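You operate a simulated robot arm through the tools that you are given. There is no shell and no other tool. Be economical: measure what you need, move in short steps, check, and stop when the job is done.

The job below is to be done with a simulated robot arm. You get a single attempt, and the scene is never put back.

JOB
Clamp jar 56, twist its lid off into the tray and swing the funnel over it.

The check looks at the end state, three seconds after you hand in, the way a careful person would. Anything else that was tipped, shoved, dropped, spilled or broken makes it a failure. A push-on lid holds only when it is set on centred and level and pressed home; a screw cap is set on level and turned clockwise until tight.

ROBOT AND FRAMES
A 7-joint arm with a two-finger parallel gripper, fixed in place. Base frame: the origin is at the foot of the arm, x ahead of it, y to its left, z up; the work surface is at about z = 880. Lengths are in mm, angles in rad, forces in N, time in s.
With the tool pointing down near the work surface it reaches from about 240 to 680 mm from the base axis. Its first joint turns from -1.152 to 1.152 rad. Payload 2.4 kg.
The tool frame sits at the grasp point between the pads (the TCP): z along the fingers, y along the line on which they close. The tips reach 30 mm beyond it. Largest opening 94 mm; finger width 28, thickness 10; the body of the gripper, 50 by 96 mm, starts 55 mm behind the TCP.
Orientation is told as [roll, pitch, yaw] about the base's x, y, z axes, in that order, counted from this pose: with the fingers straight down and closing along the base's y, the tool's x points along the base's -x, its y along +y and its z along -z.

CONTROLS
- The arm moves only by the tool servo_tool. Its argument "plan" is one flat list of numbers, 7 for each row, row after row: the shift along the tool's x, y, z in mm, then the turn, a rotation vector about the tool's x, y, z in rad, then the gripper command, from -1 (shut) to 1 (fully open), values between in proportion. In form: [dx, dy, dz, wx, wy, wz, claw, dx, dy, dz, wx, wy, wz, claw, ...]. A call has 1 to 10 rows; each row shifts and turns the commanded pose from where the row before left it, along the tool's axes as they then stand. Each row takes 0.2 s and may step no farther than 50 mm and 0.15 rad from the row before; otherwise, or with a gripper value out of range, the whole call is refused. Where a pose cannot be reached the arm comes as near as it can. A force on the tool above 90 N (or 10 N above the force at the start of the call, whichever is more), or a blocked arm, ends the call early, and 0.2 s more pass. The fingers move at their own pace (about 153 mm/s each) and stop on an object; they squeeze with about 31 N. The grip force told is the motor's: it shows also when the fingers shut on nothing. Time passes only in rows, and 0.2 s behind the last, so rows that do not move let the fingers close. The reply holds the time, the measured pose of the TCP, the force on the tool along the base axes, the opening and the grip force, in the units named above and with some noise, with the torque about the TCP (base axes, N m) and any sound that the robot's microphone picked up.
- Cameras (640 x 400 px; columns grow to the right, rows downward): "scene" is fixed at [18.9, 458.3, 1451.9]; the picture's right is [-0.90, -0.44, 0.00], its down [-0.21, 0.44, -0.87] and it looks along [0.39, -0.79, -0.48] (base axes); focal length 316 px, centre (320, 200). "wrist" rides on the gripper at [76, 14, -102] in the tool frame; the picture's right is [-0.18, 0.98, 0.00], its down [-0.75, -0.14, -0.64] and it looks along [-0.63, -0.12, 0.77] (tool axes); focal length 243 px, centre (320, 200). There is no depth. A picture from a camera that has moved, and an enlarged one, comes with that camera's place and axes in the base frame and with its lens.
- get_image(camera): a new picture of that camera. The clock stands still meanwhile.
- zoom(camera, box): a new picture of the part [left, top, right, bottom] of that camera's present view, enlarged. The clock stands still meanwhile.
- sign_off(): hands the job in; it is judged then, once.

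Work in short steps. Places have to be worked out from the pictures, the camera data and where the tool is seen: move nearer, look again, correct. Check each grasp and each placing, and mend what went wrong. You have 120 turns and 84 pictures in all, those below and enlarged ones among them. Open the gripper and draw the arm clear of the work before you hand the job in, unless the task says otherwise; then end with one line.

The tools are called after ">>>" as a command line: name --argument value ..., lists and objects as JSON in quotes. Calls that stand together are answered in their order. servo_tool: Moves the arm, as the interface text tells. Its arguments: {"type":"object","properties":{"plan":{"type":"array"}},"required":["plan"]} The other tools are called the same way: get_image (camera) takes a picture; zoom (camera, box) takes an enlarged picture of a part of a camera's view; sign_off () hands the job in.

At the start:

```text
t: 0.0
eef_pos: [397.8, -159.9, 1273.3]
tool_rot: [0.001, 0.001, 0.0]
ft_force: [-0.6, -0.2, 0.7]
wrist_torque: [-0.02, -0.05, 0.02]
gripper_width: 94.2
grip_force: 0.0
```

scene: 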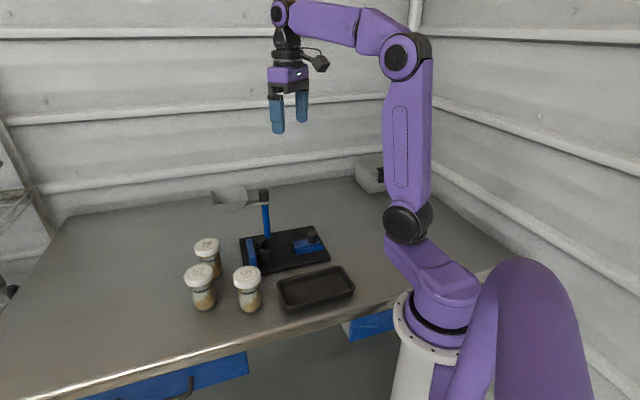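
wrist: 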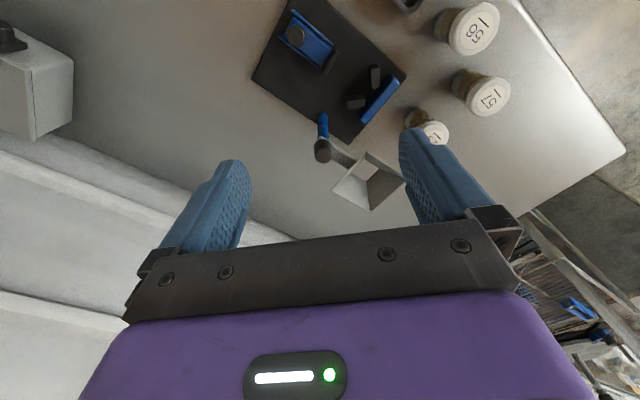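

I'll look closely at the jars, the fixture and the tray first.

>>> zoom --camera "scene" --box '[170, 170, 370, 320]'

>>> zoom --camera "wrist" --box '[240, 0, 560, 220]'

```text
2.67 times, centred on (270, 245) of scene
camera zoom: at [18.9, 458.3, 1451.9], right [-0.9, -0.44, 0.0], down [-0.21, 0.44, -0.87], along [0.39, -0.79, -0.48], focal length 842 px, centre (453, 80)
```

zoom: 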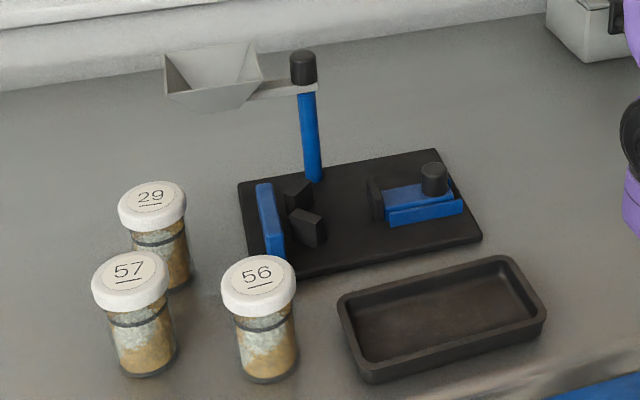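

```text
1.82 times, centred on (400, 110) of wrist
camera zoom: at [322.3, -146.0, 1375.9], right [0.18, 0.98, 0.0], down [0.75, -0.14, 0.64], along [0.63, -0.12, -0.77], focal length 441 px, centre (174, 364)
```

zoom: 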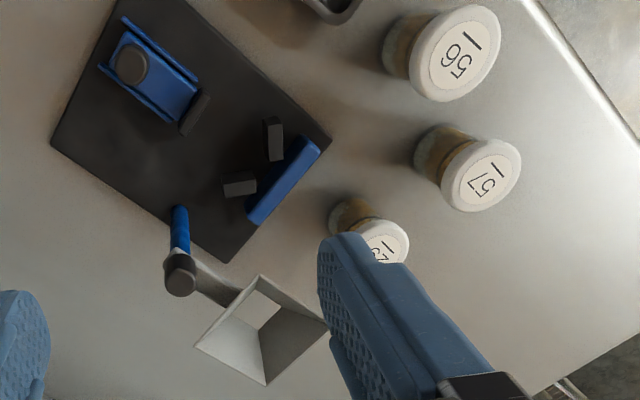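

>>> zoom --camera "wrist" --box '[245, 0, 415, 106]'

>>> zoom --camera "scene" --box '[210, 180, 340, 261]'

```text
3.76 times, centred on (330, 53) of wrist
camera zoom: at [322.3, -146.0, 1375.9], right [0.18, 0.98, 0.0], down [0.75, -0.14, 0.64], along [0.63, -0.12, -0.77], focal length 913 px, centre (282, 753)
```

zoom: 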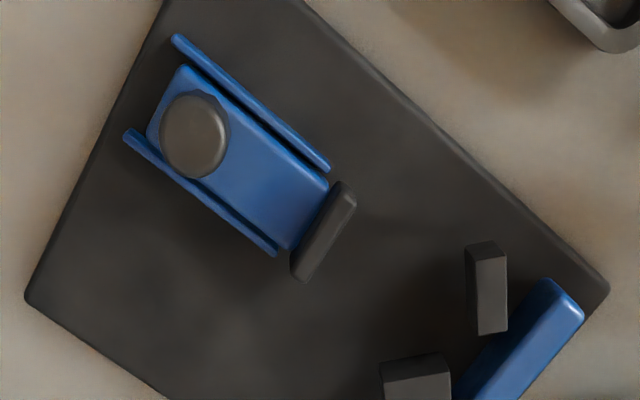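

```text
4.92 times, centred on (275, 220) of scene
camera zoom: at [18.9, 458.3, 1451.9], right [-0.9, -0.44, 0.0], down [-0.21, 0.44, -0.87], along [0.39, -0.79, -0.48], focal length 1554 px, centre (542, 99)
```

zoom: 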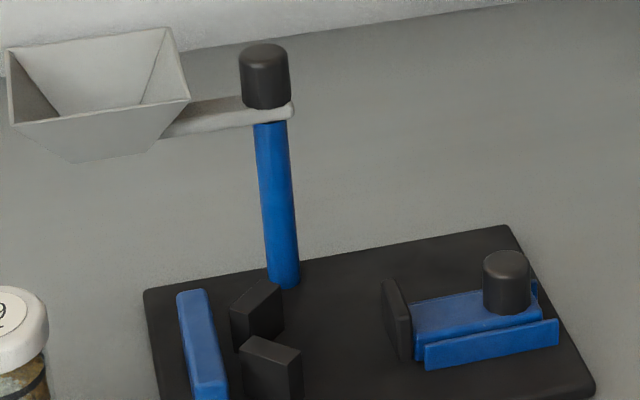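

Slide runs at about 43° in the base frame, with the V blocks near (450,-100). I'll tilt and lower the wrist for a steeper view of the fixture.

>>> servo_tool --plan '[0, 0, 40, 0, 0, 0, 1, 0, 0, 40, 0, 0, 0, 1, 0, 0, 0, 0, 0.15, 0, 1, 0, 0, 0, 0, 0.15, 0, 1, 0, 0, 0, 0, 0.15, 0, 1, 0, 0, 0, 0, 0, 0, 1]'

>>> get_image --camera "wrist"

```text
t: 1.4
eef_pos: [397.8, -160.1, 1195.5]
tool_rot: [-0.001, 0.451, 0.0]
ft_force: [-0.7, 0.1, 0.5]
wrist_torque: [0.03, 0.0, 0.02]
gripper_width: 94.3
grip_force: 0.0
```

```text
77 pictures are left
camera wrist: at [375.2, -146.5, 1319.7], right [0.17, 0.98, -0.08], down [0.96, -0.14, 0.25], along [0.23, -0.12, -0.97], focal length 243 px, centre (320, 200)
```

wrist: 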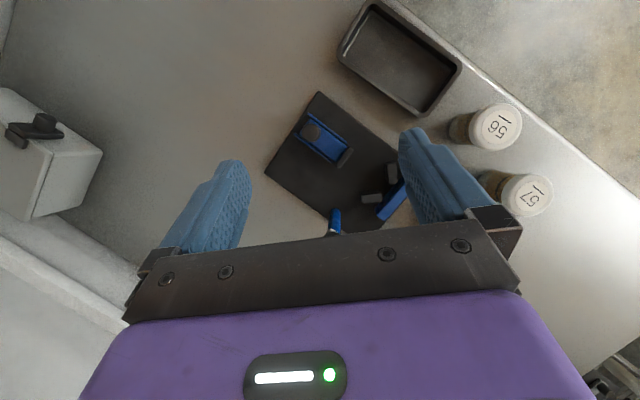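

>>> zoom --camera "wrist" --box '[256, 80, 416, 180]'

>>> zoom --camera "wrist" --box '[330, 0, 570, 150]'

>>> zoom --camera "wrist" --box '[300, 140, 460, 240]'

```text
4.00 times, centred on (336, 130) of wrist
camera zoom: at [375.2, -146.5, 1319.7], right [0.17, 0.98, -0.08], down [0.96, -0.14, 0.25], along [0.23, -0.12, -0.97], focal length 970 px, centre (256, 480)
```

zoom: 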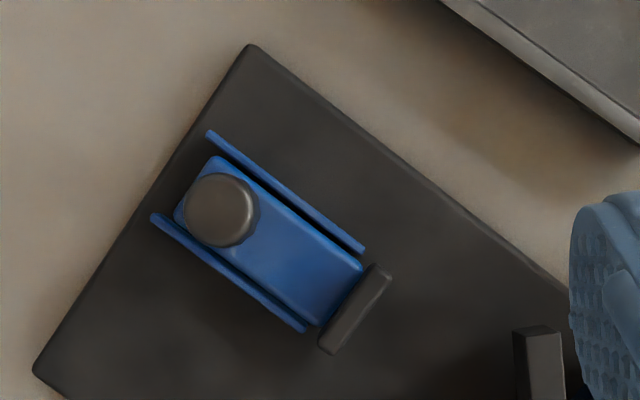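

```text
2.67 times, centred on (450, 75) of wrist
camera zoom: at [375.2, -146.5, 1319.7], right [0.17, 0.98, -0.08], down [0.96, -0.14, 0.25], along [0.23, -0.12, -0.97], focal length 647 px, centre (-27, 533)
```

zoom: 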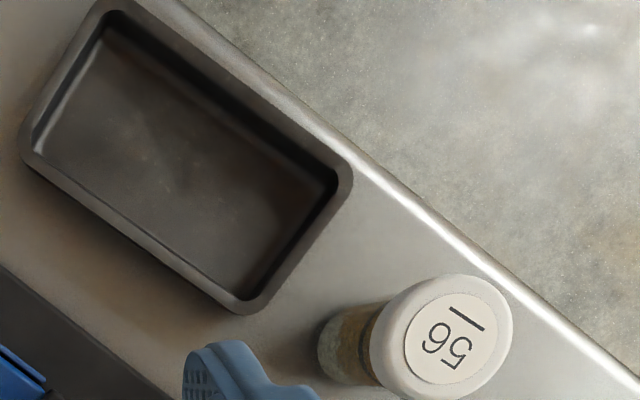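

```text
4.00 times, centred on (380, 190) of wrist
camera zoom: at [375.2, -146.5, 1319.7], right [0.17, 0.98, -0.08], down [0.96, -0.14, 0.25], along [0.23, -0.12, -0.97], focal length 970 px, centre (80, 240)
```

zoom: 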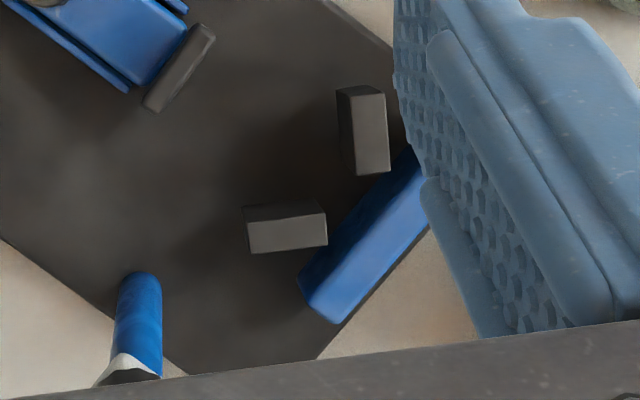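

The fixture geometry is clear: jar seat ≈ (445.5,-106.5), slide direction ≈ 44°, knob ≈ (358.5,-188.5), post ≈ (507,-178), jar 56 ≈ (396,56). I'll untilt and move over jar 56.

>>> servo_tool --plan '[0, 0, 0, 0, -0.15, 0, 1, 0, 0, 0, 0, -0.15, 0, 1, 0, 0, 0, 0, -0.15, 0, 1, 0, 45, 0, 0, 0, 0, 1, 0, 45, 0, 0, 0, 0, 1, 0, 45, 0, 0, 0, 0, 1, 0, 45, 0, 0, 0, 0, 1, 2, 36, 0, 0, 0, 0, 1, 0, 0, 40, 0, 0, 0, 1, 0, 0, 40, 0, 0, 0, 1]'

>>> get_image --camera "wrist"

>>> zoom --camera "scene" --box '[160, 180, 320, 320]'

```text
t: 3.6
eef_pos: [396.7, 54.7, 1115.3]
tool_rot: [0.0, -0.001, 0.001]
ft_force: [-0.2, 0.8, -0.6]
wrist_torque: [0.01, 0.02, -0.01]
gripper_width: 94.0
grip_force: 0.2
```

```text
73 pictures are left
camera wrist: at [320.6, 68.7, 1217.7], right [0.18, 0.98, 0.0], down [0.75, -0.14, 0.64], along [0.63, -0.12, -0.77], focal length 243 px, centre (320, 200)
```

wrist: 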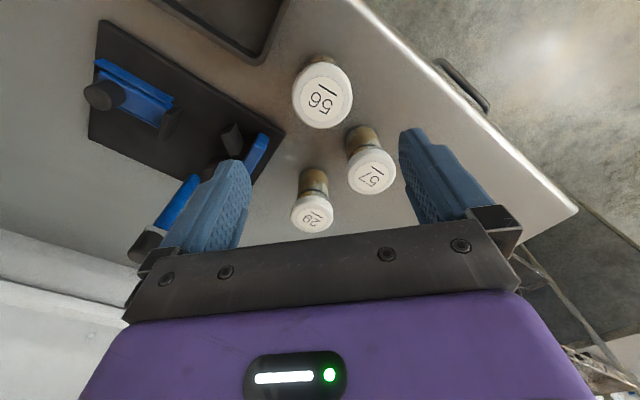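

```text
2.86 times, centred on (240, 250) of scene
camera zoom: at [18.9, 458.3, 1451.9], right [-0.9, -0.44, 0.0], down [-0.21, 0.44, -0.87], along [0.39, -0.79, -0.48], focal length 902 px, centre (549, 57)
```

zoom: 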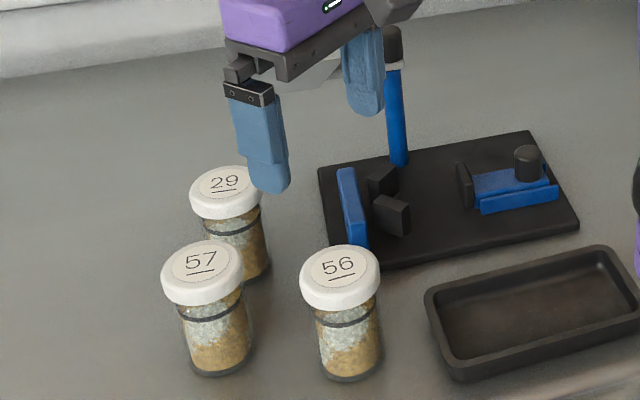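

Lid of 56 triangulates to about (393,56.5), top z≈978. Descend to just above grasp level and check.

>>> servo_tool --plan '[3, 1.5, 40, 0, 0, 0, 1, 0, 0, 40, 0, 0, 0, 1, 0, 0, 30, 0, 0, 0, 1, 0, 0, 0, 0, 0, 0, 1]'

>>> get_image --camera "wrist"

>>> zoom --camera "scene" --box '[160, 180, 320, 320]'

```text
t: 4.6
eef_pos: [392.3, 57.3, 1003.4]
tool_rot: [0.0, 0.0, 0.0]
ft_force: [0.0, 0.8, 0.7]
wrist_torque: [-0.01, -0.02, 0.02]
gripper_width: 93.9
grip_force: 0.0
```

```text
71 pictures are left
camera wrist: at [316.7, 71.8, 1105.2], right [0.18, 0.98, 0.0], down [0.75, -0.14, 0.64], along [0.63, -0.12, -0.77], focal length 243 px, centre (320, 200)
```

wrist: 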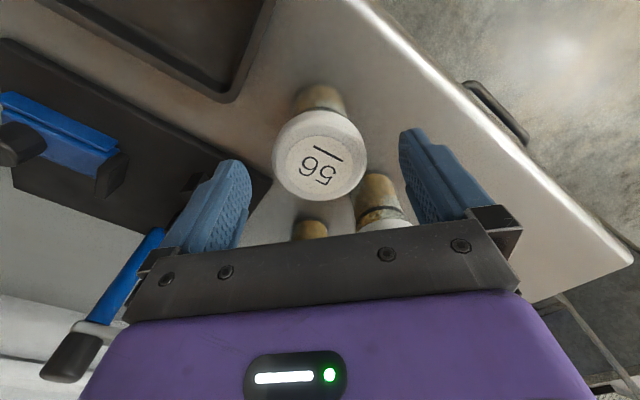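

```text
2.86 times, centred on (240, 250) of scene
camera zoom: at [18.9, 458.3, 1451.9], right [-0.9, -0.44, 0.0], down [-0.21, 0.44, -0.87], along [0.39, -0.79, -0.48], focal length 902 px, centre (549, 57)
```

zoom: 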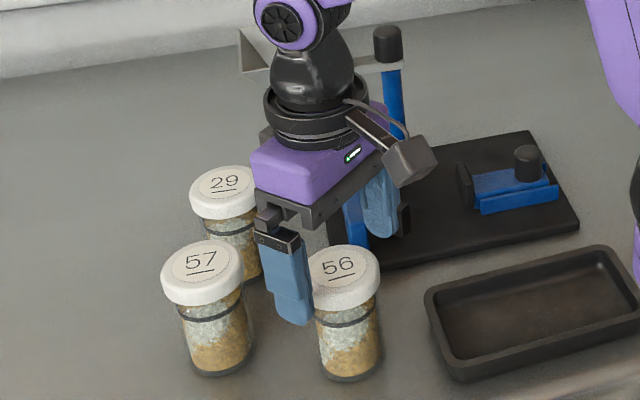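

Lid centre is ≈(390.5,58), nearly centred. Lower to z 967 and close on the lid.

>>> servo_tool --plan '[1.5, 0.5, 20, 0, 0, 0, 1, 0, 0, 16, 0, 0, 0, 1, 0, 0, 0, 0, 0, 0, 1, 0, 0, 0, 0, 0, 0, -1, 0, 0, 0, 0, 0, 0, -1, 0, 0, 0, 0, 0, 0, -1]'

>>> get_image --camera "wrist"

>>> zoom --camera "scene" --box '[160, 180, 320, 320]'

```text
t: 6.0
eef_pos: [392.1, 59.2, 968.2]
tool_rot: [0.0, 0.001, 0.001]
ft_force: [0.3, 0.1, 0.7]
wrist_torque: [-0.02, 0.0, 0.01]
gripper_width: 60.6
grip_force: 31.3
```

```text
69 pictures are left
camera wrist: at [316.2, 73.4, 1070.1], right [0.18, 0.98, 0.0], down [0.75, -0.14, 0.64], along [0.63, -0.12, -0.77], focal length 243 px, centre (320, 200)
```

wrist: 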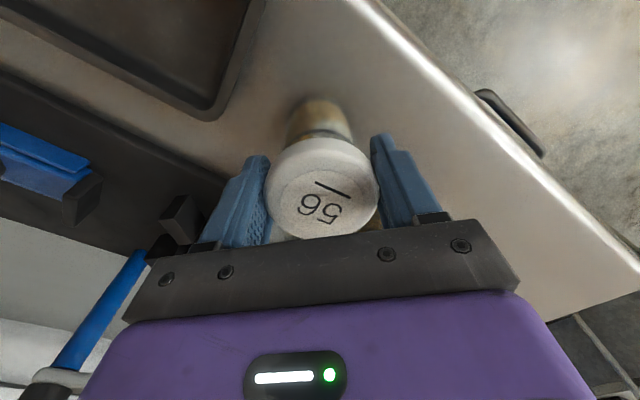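

```text
2.86 times, centred on (240, 250) of scene
camera zoom: at [18.9, 458.3, 1451.9], right [-0.9, -0.44, 0.0], down [-0.21, 0.44, -0.87], along [0.39, -0.79, -0.48], focal length 902 px, centre (549, 57)
```

zoom: 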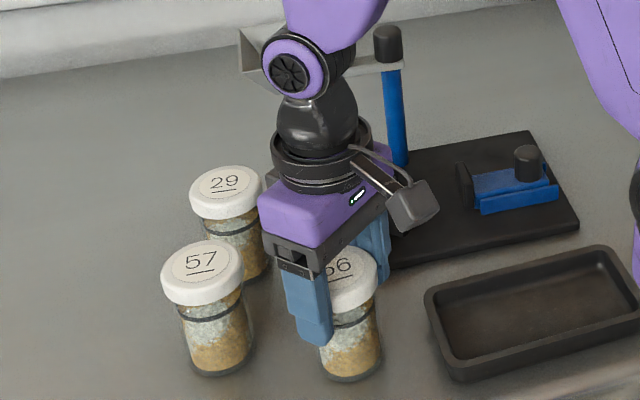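

Gripped at 60.6 mm. I'll zoom to find where the lid centre sits relative to the TCP along x.

>>> zoom --camera "wrist" --box '[220, 90, 420, 250]'

```text
2.50 times, centred on (320, 170) of wrist
camera zoom: at [316.2, 73.4, 1070.1], right [0.18, 0.98, 0.0], down [0.75, -0.14, 0.64], along [0.63, -0.12, -0.77], focal length 606 px, centre (320, 275)
```

zoom: 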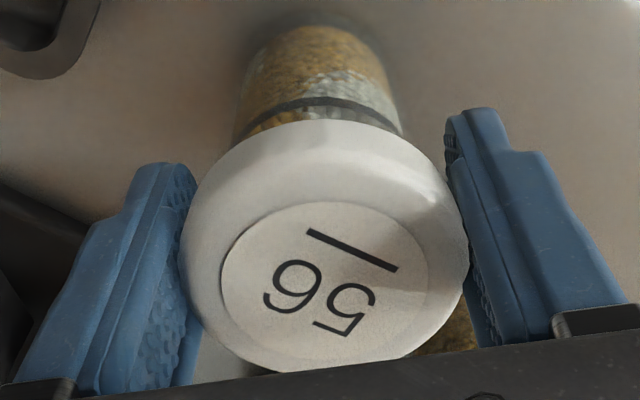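

Lid centre is at about +2 mm in x from the TCP. Lift 75 mm and carry to above the V seat (jar axis at ≈(444,-107.5), TCP ≈(442,-107.5)).

>>> servo_tool --plan '[0, 0, -25, 0, 0, 0, -1, 0, 0, -25, 0, 0, 0, -1, 0, 0, -25, 0, 0, 0, -1, 0, -40, 0, 0, 0, 0, -1, 0, -40, 0, 0, 0, 0, -1, -25, -40, 0, 0, 0, 0, -1, -25, -40, 0, 0, 0, 0, -1, 0, -7, 0, 0, 0, 0, -1, 0, 0, 0, 0, 0, 0, -1]'

>>> get_image --camera "wrist"

>>> zoom --camera "scene" --box '[200, 150, 360, 270]'

```text
t: 8.0
eef_pos: [441.3, -107.6, 1043.7]
tool_rot: [0.0, 0.001, -0.001]
ft_force: [0.5, -0.7, -2.3]
wrist_torque: [-0.02, 0.02, 0.03]
gripper_width: 60.7
grip_force: 31.4
```

```text
66 pictures are left
camera wrist: at [366.2, -93.6, 1144.3], right [0.18, 0.98, 0.0], down [0.75, -0.14, 0.64], along [0.63, -0.12, -0.77], focal length 243 px, centre (320, 200)
```

wrist: 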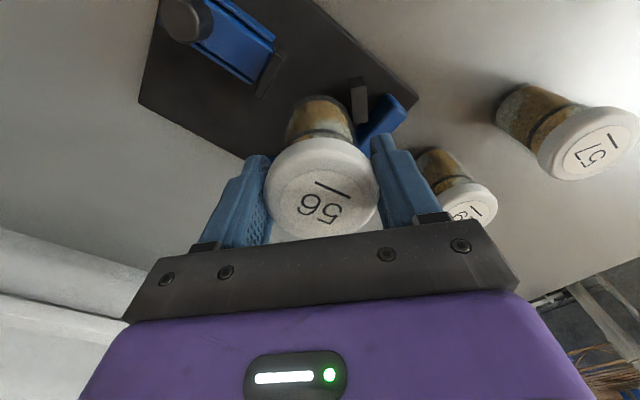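

```text
3.33 times, centred on (280, 210) of scene
camera zoom: at [18.9, 458.3, 1451.9], right [-0.9, -0.44, 0.0], down [-0.21, 0.44, -0.87], along [0.39, -0.79, -0.48], focal length 1052 px, centre (453, 167)
```

zoom: 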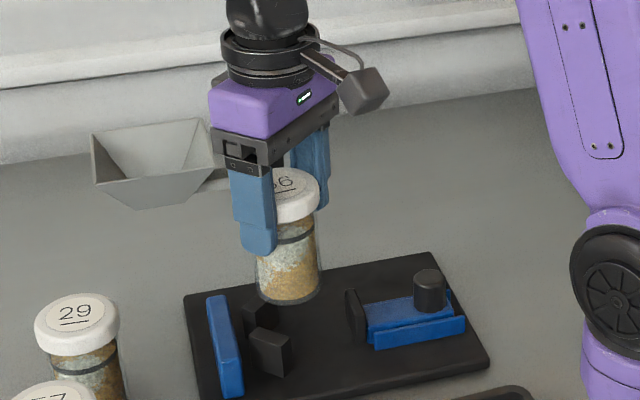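

Jar hangs well over the seat. I'll back it 4 mm away from the V and descend 52 mm, then look.

>>> servo_tool --plan '[2, -3, 20, 0, 0, 0, -1, 0, 0, 20, 0, 0, 0, -1, 0, 0, 12, 0, 0, 0, -1, 0, 0, 0, 0, 0, 0, -1]'

>>> zoom --camera "wrist" --box '[160, 0, 480, 240]'

>>> zoom --camera "scene" --box '[220, 190, 340, 280]'

```text
t: 9.0
eef_pos: [439.3, -111.3, 991.1]
tool_rot: [0.0, 0.0, -0.001]
ft_force: [-0.4, -0.2, -2.7]
wrist_torque: [0.04, -0.01, 0.0]
gripper_width: 60.5
grip_force: 31.0
```

```text
1.67 times, centred on (320, 120) of wrist
camera zoom: at [363.5, -97.5, 1092.8], right [0.18, 0.98, 0.0], down [0.75, -0.14, 0.64], along [0.63, -0.12, -0.77], focal length 404 px, centre (320, 333)
```

zoom: 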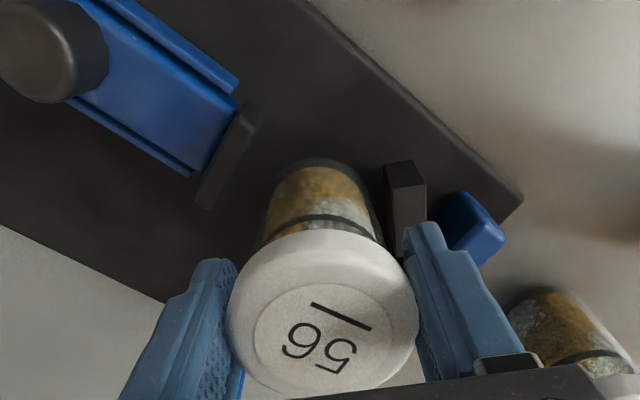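

```text
4.44 times, centred on (280, 235) of scene
camera zoom: at [18.9, 458.3, 1451.9], right [-0.9, -0.44, 0.0], down [-0.21, 0.44, -0.87], along [0.39, -0.79, -0.48], focal length 1403 px, centre (498, 44)
```

zoom: 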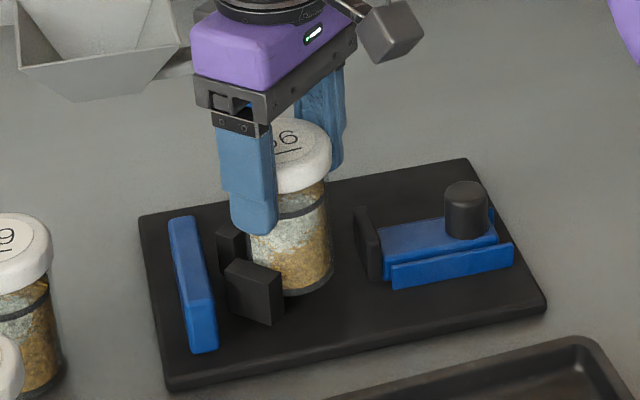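

No contact and well aligned. I'll descend in 2 mm steps until the force shows contact with the plate.

>>> servo_tool --plan '[0, 0, 2, 0, 0, 0, -1, 0, 0, 2, 0, 0, 0, -1, 0, 0, 2, 0, 0, 0, -1]'

```text
t: 9.8
eef_pos: [439.1, -111.9, 985.9]
tool_rot: [-0.001, 0.001, -0.001]
ft_force: [-0.5, 0.0, -2.0]
wrist_torque: [0.01, 0.05, 0.01]
gripper_width: 60.7
grip_force: 30.8
```

>>> servo_tool --plan '[0, 0, 1.5, 0, 0, 0, -1, 0, 0, 1.5, 0, 0, 0, -1]'

```text
t: 10.4
eef_pos: [438.6, -112.1, 982.4]
tool_rot: [0.001, -0.002, 0.0]
ft_force: [0.0, -0.7, -1.8]
wrist_torque: [0.01, 0.0, 0.0]
gripper_width: 60.6
grip_force: 31.2
```

Still no contact; continue down.

>>> servo_tool --plan '[0, 0, 1.5, 0, 0, 0, -1, 0, 0, 1.5, 0, 0, 0, -1]'

```text
t: 11.0
eef_pos: [439.8, -113.3, 979.8]
tool_rot: [0.001, 0.0, 0.001]
ft_force: [-2.5, 0.7, 6.5]
wrist_torque: [0.35, 0.14, 0.05]
gripper_width: 60.6
grip_force: 31.6
```

Contact at z≈980 (plate top ≈892). A quick look before release.

>>> zoom --camera "scene" --box '[220, 190, 340, 280]'

>>> zoom --camera "wrist" --box '[160, 0, 480, 240]'

```text
4.44 times, centred on (280, 235) of scene
camera zoom: at [18.7, 458.4, 1451.9], right [-0.9, -0.44, 0.0], down [-0.21, 0.44, -0.87], along [0.39, -0.79, -0.48], focal length 1403 px, centre (498, 44)
```

zoom: 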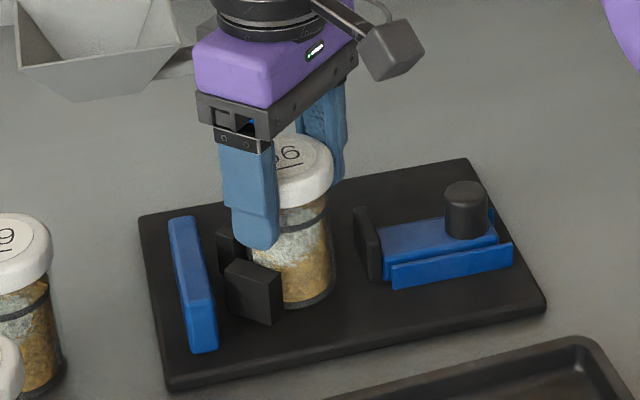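

```text
1.67 times, centred on (320, 120) of wrist
camera zoom: at [363.8, -98.4, 1081.4], right [0.18, 0.98, 0.0], down [0.75, -0.14, 0.64], along [0.63, -0.12, -0.77], focal length 404 px, centre (320, 333)
```

zoom: 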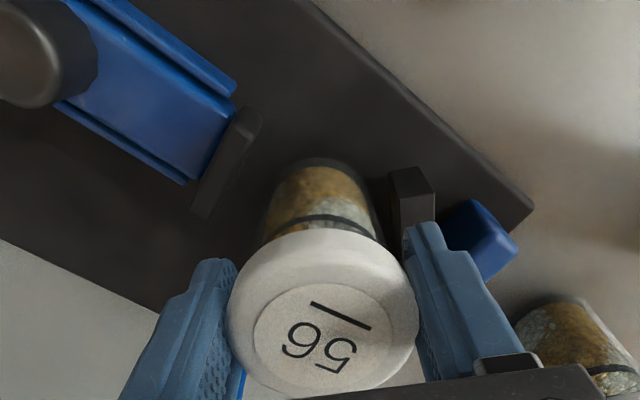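

Jar stands on the plate. Release and rise clear.

>>> servo_tool --plan '[0, 0, -0.5, 0, 0, 0, -1, 0, 0, 0, 0, 0, 0, 1, 0, 0, 0, 0, 0, 0, 1, 0, 0, -20, 0, 0, 0, 1, 0, 0, -40, 0, 0, 0, 1, 0, 0, -20, 0, 0, 0, 1, 0, 0, 0, 0, 0, 0, 1]'

>>> zoom --camera "wrist" --box '[160, 0, 480, 240]'

>>> zoom --camera "scene" --box '[220, 190, 340, 280]'

```text
t: 12.6
eef_pos: [438.2, -111.0, 1059.1]
tool_rot: [-0.001, 0.0, -0.002]
ft_force: [0.1, 0.3, -0.1]
wrist_torque: [-0.01, 0.04, 0.03]
gripper_width: 94.1
grip_force: 0.0
```

```text
1.67 times, centred on (320, 120) of wrist
camera zoom: at [363.2, -97.6, 1162.2], right [0.18, 0.98, 0.0], down [0.75, -0.14, 0.64], along [0.63, -0.12, -0.77], focal length 404 px, centre (320, 333)
```

zoom: 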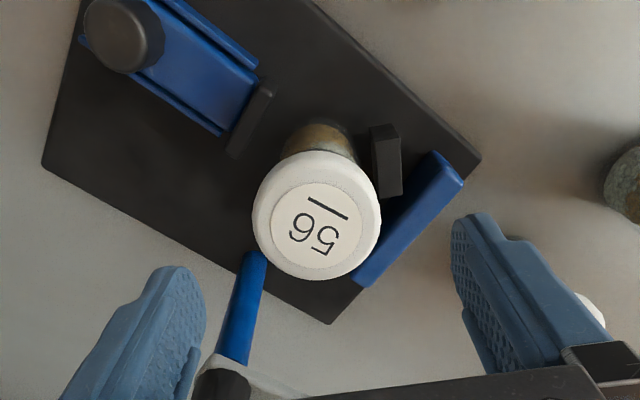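

```text
4.44 times, centred on (280, 235) of scene
camera zoom: at [18.9, 458.3, 1451.9], right [-0.9, -0.44, 0.0], down [-0.21, 0.44, -0.87], along [0.39, -0.79, -0.48], focal length 1403 px, centre (498, 44)
```

zoom: 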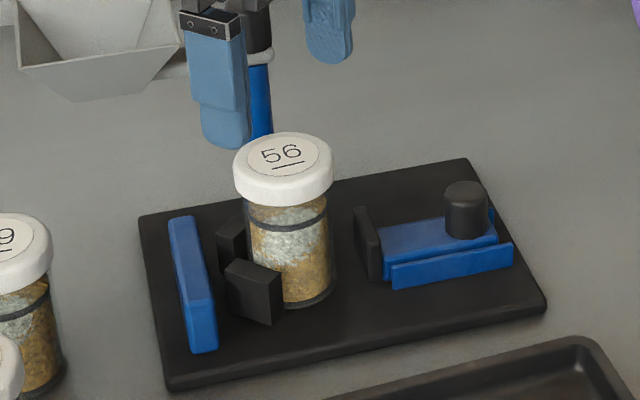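

Jar 56 stands upright in the V. Now move over the slide knob (~(360,-187)), yaw so the fingers close along the slide axis, partly opened.

>>> servo_tool --plan '[39, -38, 0, 0, 0, 0, 0.3, 39, -38, 0, 0, 0, 0, 0.3, 0, 0, 0, 0, 0, 0.15, 0.3, 0, 0, 0, 0, 0, 0.15, 0.3, 0, 0, 0, 0, 0, 0.15, 0.3, 0, 0, 0, 0, 0, 0.15, 0.3, 0, 0, 0, 0, 0, 0.15, 0.3, 0, 0, 0, 0, 0, 0.05, 0.3, 0, 0, 40, 0, 0, 0, 0.3, 0, 0, 0, 0, 0, 0, 0.3]'

>>> get_image --camera "wrist"

>>> zoom --camera "scene" --box '[240, 170, 360, 260]'

```text
refused: row 1 steps farther than a row can; nothing moved
```

```text
58 pictures are left
camera wrist: at [363.2, -97.6, 1162.2], right [0.18, 0.98, 0.0], down [0.75, -0.14, 0.64], along [0.63, -0.12, -0.77], focal length 243 px, centre (320, 200)
```

wrist: 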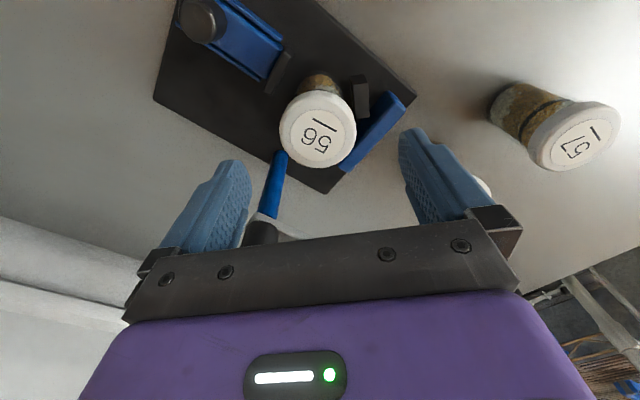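

```text
4.44 times, centred on (300, 215) of scene
camera zoom: at [18.9, 458.3, 1451.9], right [-0.9, -0.44, 0.0], down [-0.21, 0.44, -0.87], along [0.39, -0.79, -0.48], focal length 1403 px, centre (409, 133)
```

zoom: 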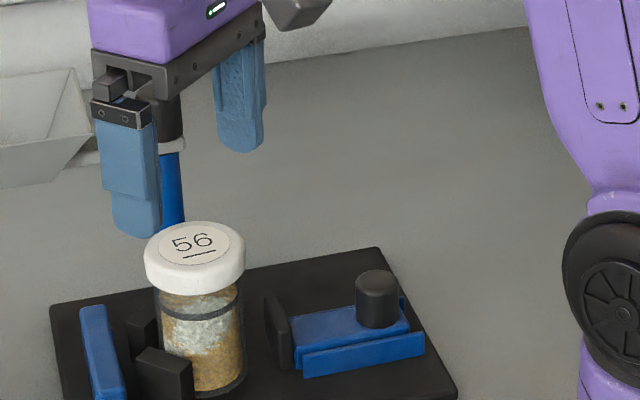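

The step was too long (diagonal); I'll split the move into shorter rows.

>>> servo_tool --plan '[26, -25.3, 0, 0, 0, 0, 0.3, 26, -25.3, 0, 0, 0, 0, 0.3, 26, -25.3, 0, 0, 0, 0.15, 0.3, 0, 0, 0, 0, 0, 0.15, 0.3, 0, 0, 0, 0, 0, 0.15, 0.3, 0, 0, 0, 0, 0, 0.15, 0.3, 0, 0, 0, 0, 0, 0.15, 0.3, 0, 0, 0, 0, 0, 0.05, 0.3, 0, 0, 40, 0, 0, 0, 0.3, 0, 0, 0, 0, 0, 0, 0.3]'

>>> get_image --camera "wrist"

>>> zoom --camera "scene" --box '[240, 170, 360, 260]'

```text
t: 14.8
eef_pos: [361.6, -187.9, 1019.2]
tool_rot: [0.0, 0.0, -0.8]
ft_force: [1.1, 0.2, -0.2]
wrist_torque: [-0.01, -0.02, 0.0]
gripper_width: 61.0
grip_force: 0.1
```

```text
56 pictures are left
camera wrist: at [319.4, -124.1, 1121.0], right [0.83, 0.55, 0.0], down [0.42, -0.64, 0.64], along [0.35, -0.54, -0.77], focal length 243 px, centre (320, 200)
```

wrist: 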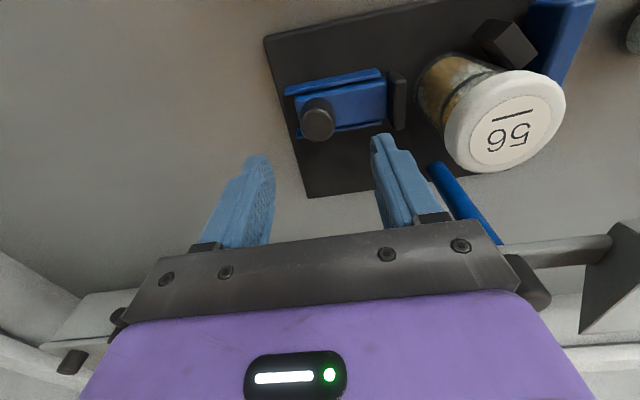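

```text
4.44 times, centred on (300, 215) of scene
camera zoom: at [18.9, 458.3, 1451.9], right [-0.9, -0.44, 0.0], down [-0.21, 0.44, -0.87], along [0.39, -0.79, -0.48], focal length 1403 px, centre (409, 133)
```

zoom: 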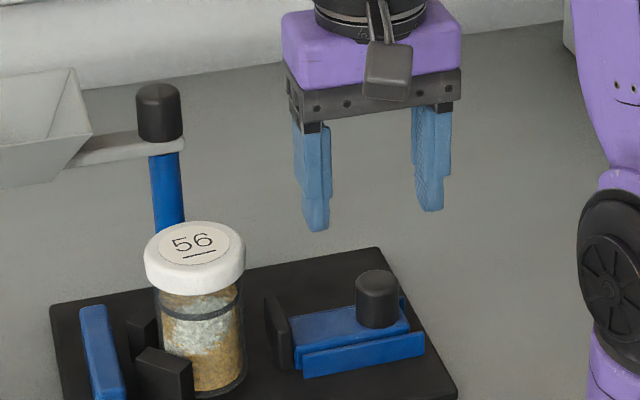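

>>> zoom --camera "wrist" --box '[240, 50, 400, 150]'

```text
4.00 times, centred on (320, 100) of wrist
camera zoom: at [319.4, -124.1, 1121.0], right [0.83, 0.55, 0.0], down [0.42, -0.64, 0.64], along [0.35, -0.54, -0.77], focal length 970 px, centre (320, 600)
```

zoom: 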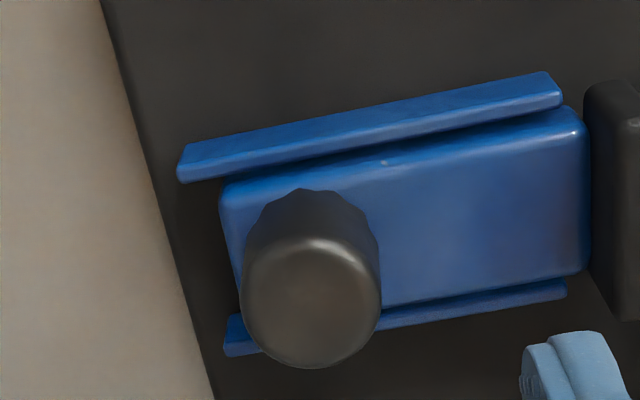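

Knob is at (358.5,-187.6), 26 mm wide, top ≈945. Descend to TCP z=956 (tips at 926, just above the slide) and close.

>>> servo_tool --plan '[2, -2, 30, 0, 0, 0, 0.3, 0, 0, 23, 0, 0, 0, 0.3, 0, 0, 10, 0, 0, 0, 0.3, 0, 0, 0, 0, 0, 0, 0.3]'

>>> zoom --camera "scene" --box '[240, 170, 360, 260]'

>>> zoom --camera "wrist" --box '[160, 50, 480, 250]'

```text
t: 15.8
eef_pos: [357.9, -188.7, 955.9]
tool_rot: [0.001, 0.001, -0.798]
ft_force: [0.1, -0.6, 0.1]
wrist_torque: [-0.01, 0.04, 0.03]
gripper_width: 61.1
grip_force: 0.0
```

```text
4.44 times, centred on (300, 215) of scene
camera zoom: at [18.9, 458.3, 1451.9], right [-0.9, -0.44, 0.0], down [-0.21, 0.44, -0.87], along [0.39, -0.79, -0.48], focal length 1403 px, centre (409, 133)
```

zoom: 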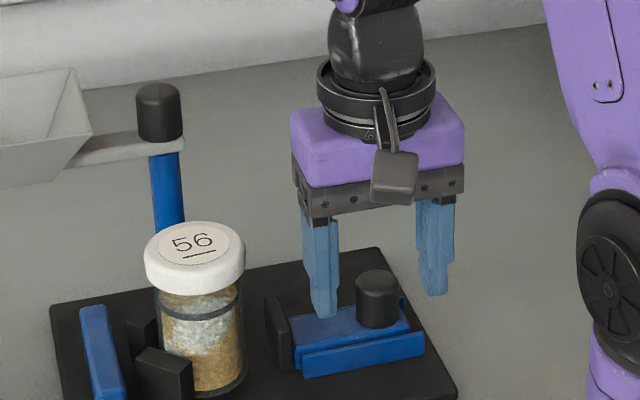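

```text
2.00 times, centred on (320, 150) of wrist
camera zoom: at [316.0, -123.7, 1058.6], right [0.83, 0.55, 0.0], down [0.42, -0.64, 0.64], along [0.36, -0.53, -0.77], focal length 485 px, centre (320, 300)
```

zoom: 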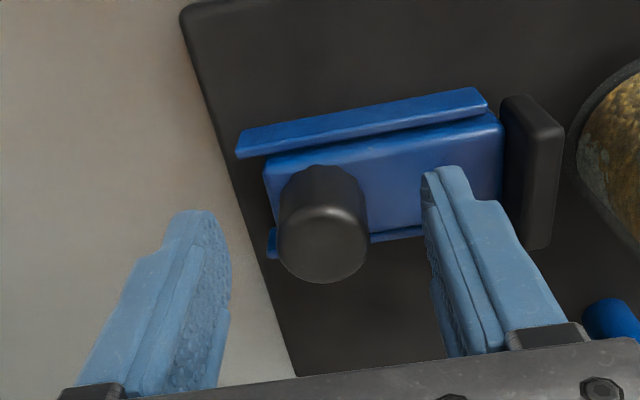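

Fingers straddle the knob, aligned within ~2 mm. Close.

>>> servo_tool --plan '[2, 0, 0, 0, 0, 0, -1, 0, 0, 0, 0, 0, 0, -1, 0, 0, 0, 0, 0, 0, -1]'

>>> zoom --camera "wrist" --box '[160, 50, 480, 250]'

```text
t: 16.6
eef_pos: [358.2, -187.1, 956.6]
tool_rot: [0.0, -0.005, -0.799]
ft_force: [9.7, -4.7, 0.7]
wrist_torque: [-0.41, -0.17, -0.05]
gripper_width: 27.5
grip_force: 31.3
```

```text
2.00 times, centred on (320, 150) of wrist
camera zoom: at [315.5, -122.8, 1058.4], right [0.83, 0.55, 0.0], down [0.42, -0.64, 0.64], along [0.36, -0.54, -0.76], focal length 485 px, centre (320, 300)
```

zoom: 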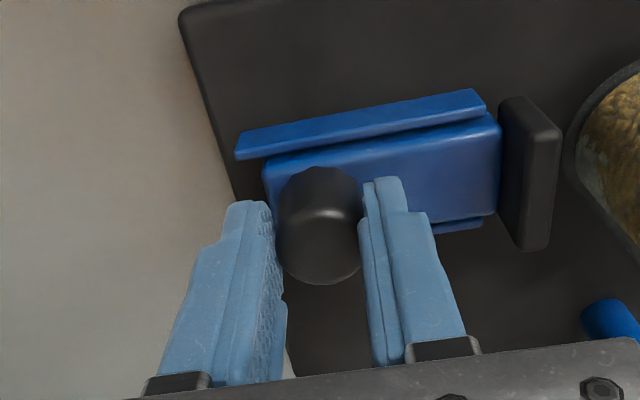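

Knob held (27.5 mm). Now slide it along tool +y toward the jar, relaxing the side load.

>>> servo_tool --plan '[-1.5, 0, 0, 0, 0, 0, -1, 0, 5, 0, 0, 0, 0, -1, 0, 5, 0, 0, 0, 0, -1, 0, 5, 0, 0, 0, 0, -1, 0, 3, 0, 0, 0, 0, -1]'

>>> zoom --camera "scene" --box '[220, 180, 340, 270]'

```text
t: 17.8
eef_pos: [370.4, -176.3, 957.0]
tool_rot: [0.0, 0.003, -0.8]
ft_force: [-4.7, 0.2, 18.3]
wrist_torque: [-0.12, -0.31, 0.03]
gripper_width: 27.4
grip_force: 31.2
```

```text
4.44 times, centred on (280, 225) of scene
camera zoom: at [18.5, 458.4, 1451.9], right [-0.9, -0.44, 0.0], down [-0.21, 0.44, -0.87], along [0.39, -0.79, -0.48], focal length 1403 px, centre (498, 89)
```

zoom: 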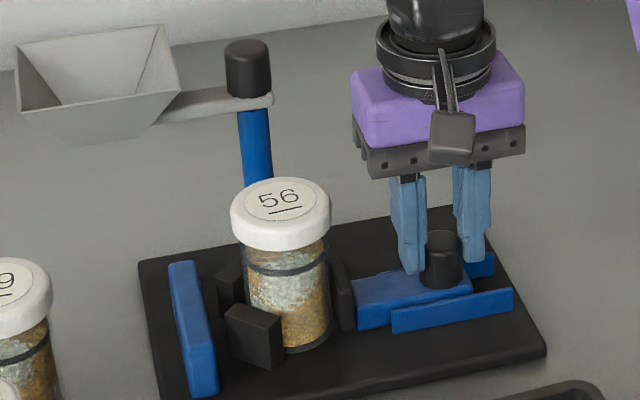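

The slide moves; the pad is almost at the jar. Continue in small steps watching force.

>>> servo_tool --plan '[0, 2, 0, 0, 0, 0, -1, 0, 2, 0, 0, 0, 0, -1, 0, 0, 0, 0, 0, 0, -1]'

>>> zoom --camera "scene" --box '[220, 180, 340, 270]'

```text
t: 18.6
eef_pos: [373.5, -171.3, 957.3]
tool_rot: [0.001, -0.001, -0.801]
ft_force: [-8.1, 1.5, 32.6]
wrist_torque: [0.12, 0.16, -0.04]
gripper_width: 27.4
grip_force: 31.1
```

```text
4.44 times, centred on (280, 225) of scene
camera zoom: at [18.2, 458.6, 1451.9], right [-0.9, -0.44, 0.0], down [-0.21, 0.44, -0.87], along [0.39, -0.79, -0.48], focal length 1403 px, centre (498, 89)
```

zoom: 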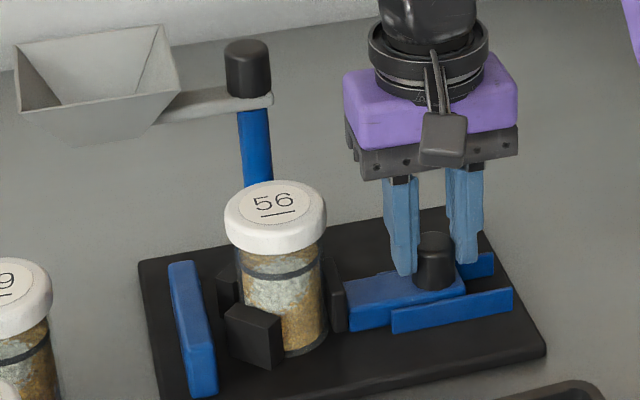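

Pad touches and the jar moved into the V, though an upward load of 33 N builds; I relieve by rising 1.5 mm and then press on.

>>> servo_tool --plan '[0, 0, -1.5, 0, 0, 0, -1, 0, 0, 0, 0, 0, 0, -1]'

>>> servo_tool --plan '[0, 1.5, 0, 0, 0, 0, -1, 0, 0, 0, 0, 0, 0, -1]'

```text
t: 19.2
eef_pos: [373.7, -172.9, 957.4]
tool_rot: [0.0, 0.003, -0.8]
ft_force: [2.6, -0.4, -0.4]
wrist_torque: [-0.45, 0.29, -0.22]
gripper_width: 27.4
grip_force: 30.9
```

```text
t: 19.8
eef_pos: [373.0, -171.6, 957.3]
tool_rot: [-0.002, 0.005, -0.8]
ft_force: [-8.3, -2.4, 0.2]
wrist_torque: [-0.46, 0.48, -0.07]
gripper_width: 27.3
grip_force: 30.9
```

Contact is building horizontally; press a bit further.

>>> servo_tool --plan '[0, 1.5, 0, 0, 0, 0, -1, 0, 1.5, 0, 0, 0, 0, -1, 0, 0, 0, 0, 0, 0, -1]'

>>> zoom --camera "scene" --box '[220, 180, 340, 270]'

>>> get_image --camera "wrist"

```text
t: 20.6
eef_pos: [376.1, -169.1, 959.1]
tool_rot: [0.0, 0.001, -0.801]
ft_force: [-10.7, -5.3, 1.5]
wrist_torque: [-0.18, 0.45, -0.27]
gripper_width: 27.4
grip_force: 31.0
```

```text
4.44 times, centred on (280, 225) of scene
camera zoom: at [18.8, 458.1, 1452.0], right [-0.9, -0.44, 0.0], down [-0.21, 0.44, -0.87], along [0.39, -0.79, -0.48], focal length 1403 px, centre (498, 89)
```

zoom: 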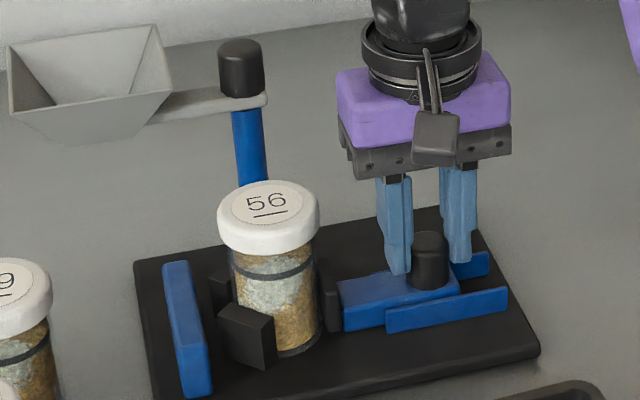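

```text
47 pictures are left
camera wrist: at [334.5, -105.2, 1059.9], right [0.83, 0.55, 0.0], down [0.42, -0.64, 0.64], along [0.35, -0.54, -0.77], focal length 243 px, centre (320, 200)
```

wrist: 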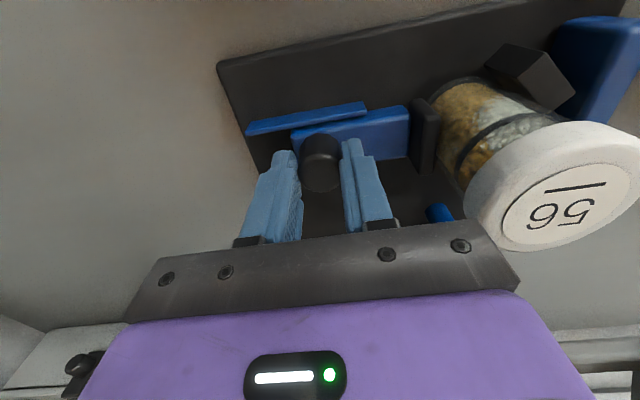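

The fixture itself has crept ~3 mm, so the jar is hard against the V; I stop pushing. Release the knob and rise straight up.

>>> servo_tool --plan '[0, -1, 0, 0, 0, 0, -1, 0, 0, 0, 0, 0, 0, 0.3, 0, 0, 0, 0, 0, 0, 0.3, 0, 0, -20, 0, 0, 0, 0.3, 0, 0, -40, 0, 0, 0, 0.3, 0, 0, -40, 0, 0, 0, 0.3, 0, 0, 0, 0, 0, 0, 1]'

>>> get_image --camera "wrist"

>>> zoom --camera "scene" --box '[220, 180, 340, 270]'

```text
t: 22.2
eef_pos: [374.8, -170.1, 1056.8]
tool_rot: [-0.001, 0.002, -0.799]
ft_force: [0.3, 0.6, 0.4]
wrist_torque: [0.01, 0.0, -0.01]
gripper_width: 93.9
grip_force: 0.0
```

```text
46 pictures are left
camera wrist: at [332.7, -105.4, 1159.1], right [0.83, 0.55, 0.0], down [0.42, -0.64, 0.64], along [0.35, -0.53, -0.77], focal length 243 px, centre (320, 200)
```

wrist: 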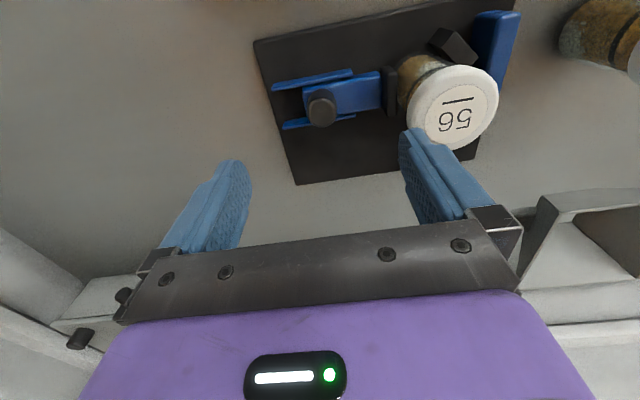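

```text
4.44 times, centred on (280, 225) of scene
camera zoom: at [18.9, 458.3, 1451.9], right [-0.9, -0.44, 0.0], down [-0.21, 0.44, -0.87], along [0.39, -0.79, -0.48], focal length 1403 px, centre (498, 89)
```

zoom: 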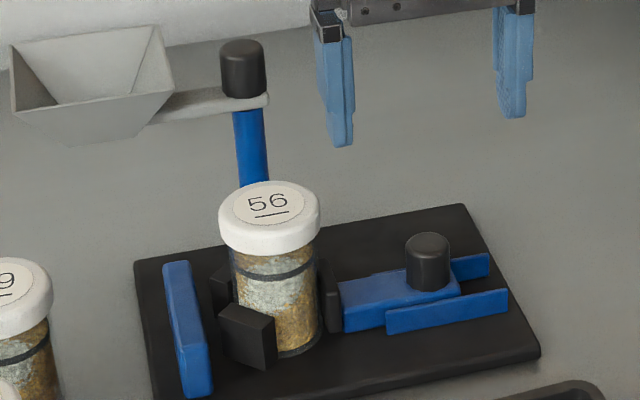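

Jar is clamped upright, lid centre ≈(444,-102.5). Move over it with the gripper open.

>>> servo_tool --plan '[0, 35, 0, 0, 0, 0, 1, 0, 35, 0, 0, 0, 0, 1, 0, 27, 0, 0, 0, 0, 1, 0, 0, 15, 0, 0, 0, 1, 0, 0, 0, 0, 0, 0, 1]'

>>> zoom --camera "wrist" --box '[160, 50, 480, 250]'

```text
t: 23.4
eef_pos: [444.8, -101.5, 1043.4]
tool_rot: [-0.001, 0.001, -0.799]
ft_force: [-0.9, -0.5, -0.2]
wrist_torque: [-0.01, 0.02, 0.01]
gripper_width: 93.8
grip_force: 0.1
```

```text
2.00 times, centred on (320, 150) of wrist
camera zoom: at [403.7, -38.0, 1144.1], right [0.83, 0.55, 0.0], down [0.42, -0.64, 0.64], along [0.35, -0.53, -0.77], focal length 485 px, centre (320, 300)
```

zoom: 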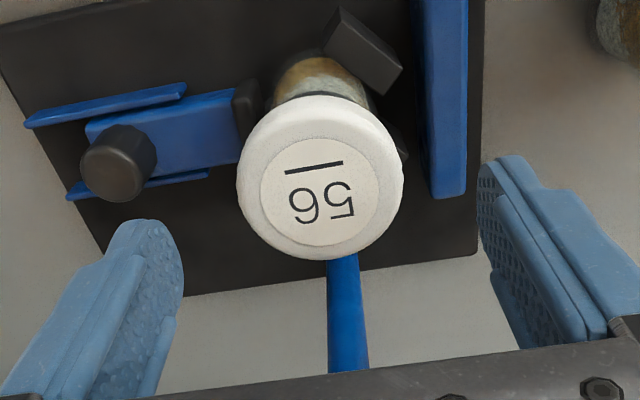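

Lid centre ≈(447.3,-103.9). Shift 3.5 mm, and pre-rotate the gripper clockwise to have a long counter-clockwise stroke.

>>> servo_tool --plan '[-3.5, 0, 0, 0, 0, 0, 1, 0, 0, 0, 0, 0, 0.15, 1, 0, 0, 0, 0, 0, 0.15, 1, 0, 0, 0, 0, 0, 0.15, 1, 0, 0, 0, 0, 0, 0.15, 1, 0, 0, 0, 0, 0, 0.15, 1, 0, 0, 0, 0, 0, 0, 1]'

>>> zoom --camera "wrist" --box '[160, 50, 480, 250]'

```text
t: 25.0
eef_pos: [446.8, -105.3, 1042.7]
tool_rot: [-0.001, -0.001, -1.553]
ft_force: [-5.3, -2.2, -1.2]
wrist_torque: [0.03, -0.01, -0.15]
gripper_width: 92.2
grip_force: 0.0
```

```text
2.00 times, centred on (320, 150) of wrist
camera zoom: at [461.3, -29.8, 1145.0], right [0.99, -0.17, 0.0], down [-0.13, -0.76, 0.64], along [-0.11, -0.63, -0.77], focal length 485 px, centre (320, 300)
```

zoom: 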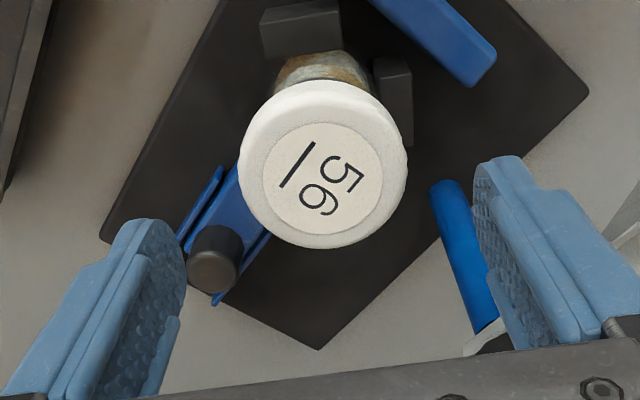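

A small side force appears (-5 N): something touches the gripper, probably the post/funnel. Look before going on.

>>> zoom --camera "scene" --box '[200, 130, 360, 250]'

>>> get_image --camera "wrist"

```text
3.33 times, centred on (280, 190) of scene
camera zoom: at [18.8, 458.3, 1452.0], right [-0.9, -0.44, 0.0], down [-0.21, 0.44, -0.87], along [0.39, -0.79, -0.48], focal length 1052 px, centre (453, 233)
```

zoom: 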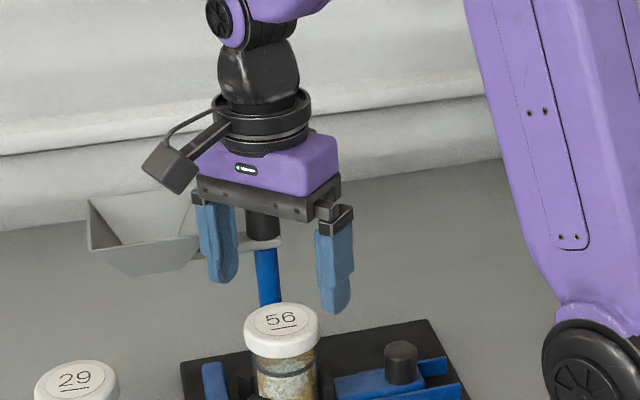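

```text
41 pictures are left
camera wrist: at [461.3, -29.8, 1145.0], right [0.99, -0.17, 0.0], down [-0.13, -0.76, 0.64], along [-0.11, -0.63, -0.77], focal length 243 px, centre (320, 200)
```

wrist: 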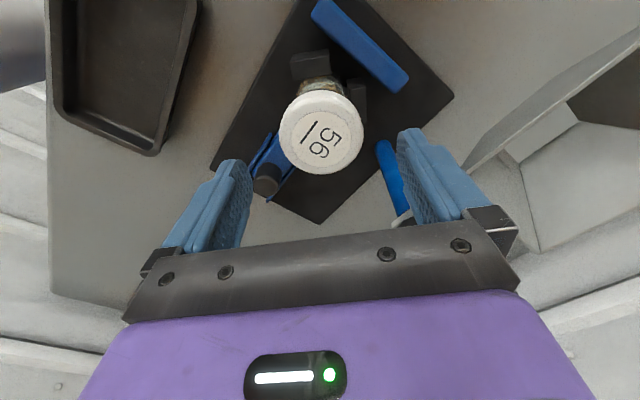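

The open finger touches the funnel's corner (~(523,-109)). Narrow the opening to ~75 mm so it clears, and check the force.

>>> servo_tool --plan '[0, 0, 0, 0, 0, -0.1, 0.6, 0, 0, 0, 0, 0, -0.1, 0.6, 0, 0, 0, 0, 0, 0, 0.6]'

>>> get_image --camera "wrist"

```text
t: 25.8
eef_pos: [447.8, -104.5, 1043.5]
tool_rot: [-0.001, -0.001, -1.347]
ft_force: [-0.4, 0.3, -0.2]
wrist_torque: [0.03, -0.04, -0.02]
gripper_width: 75.4
grip_force: 0.1
```

```text
40 pictures are left
camera wrist: at [445.8, -27.6, 1145.3], right [1.0, 0.04, 0.0], down [0.03, -0.77, 0.64], along [0.02, -0.64, -0.77], focal length 243 px, centre (320, 200)
```

wrist: 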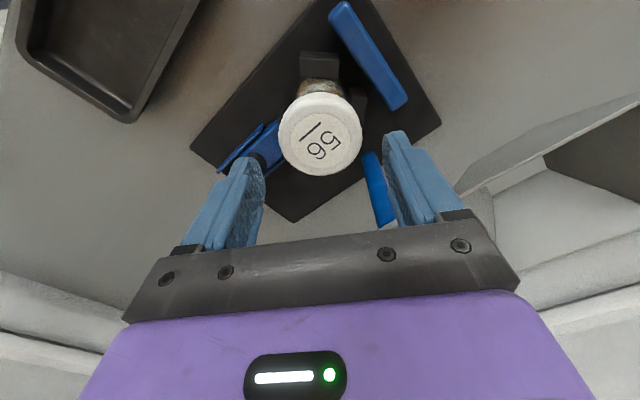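

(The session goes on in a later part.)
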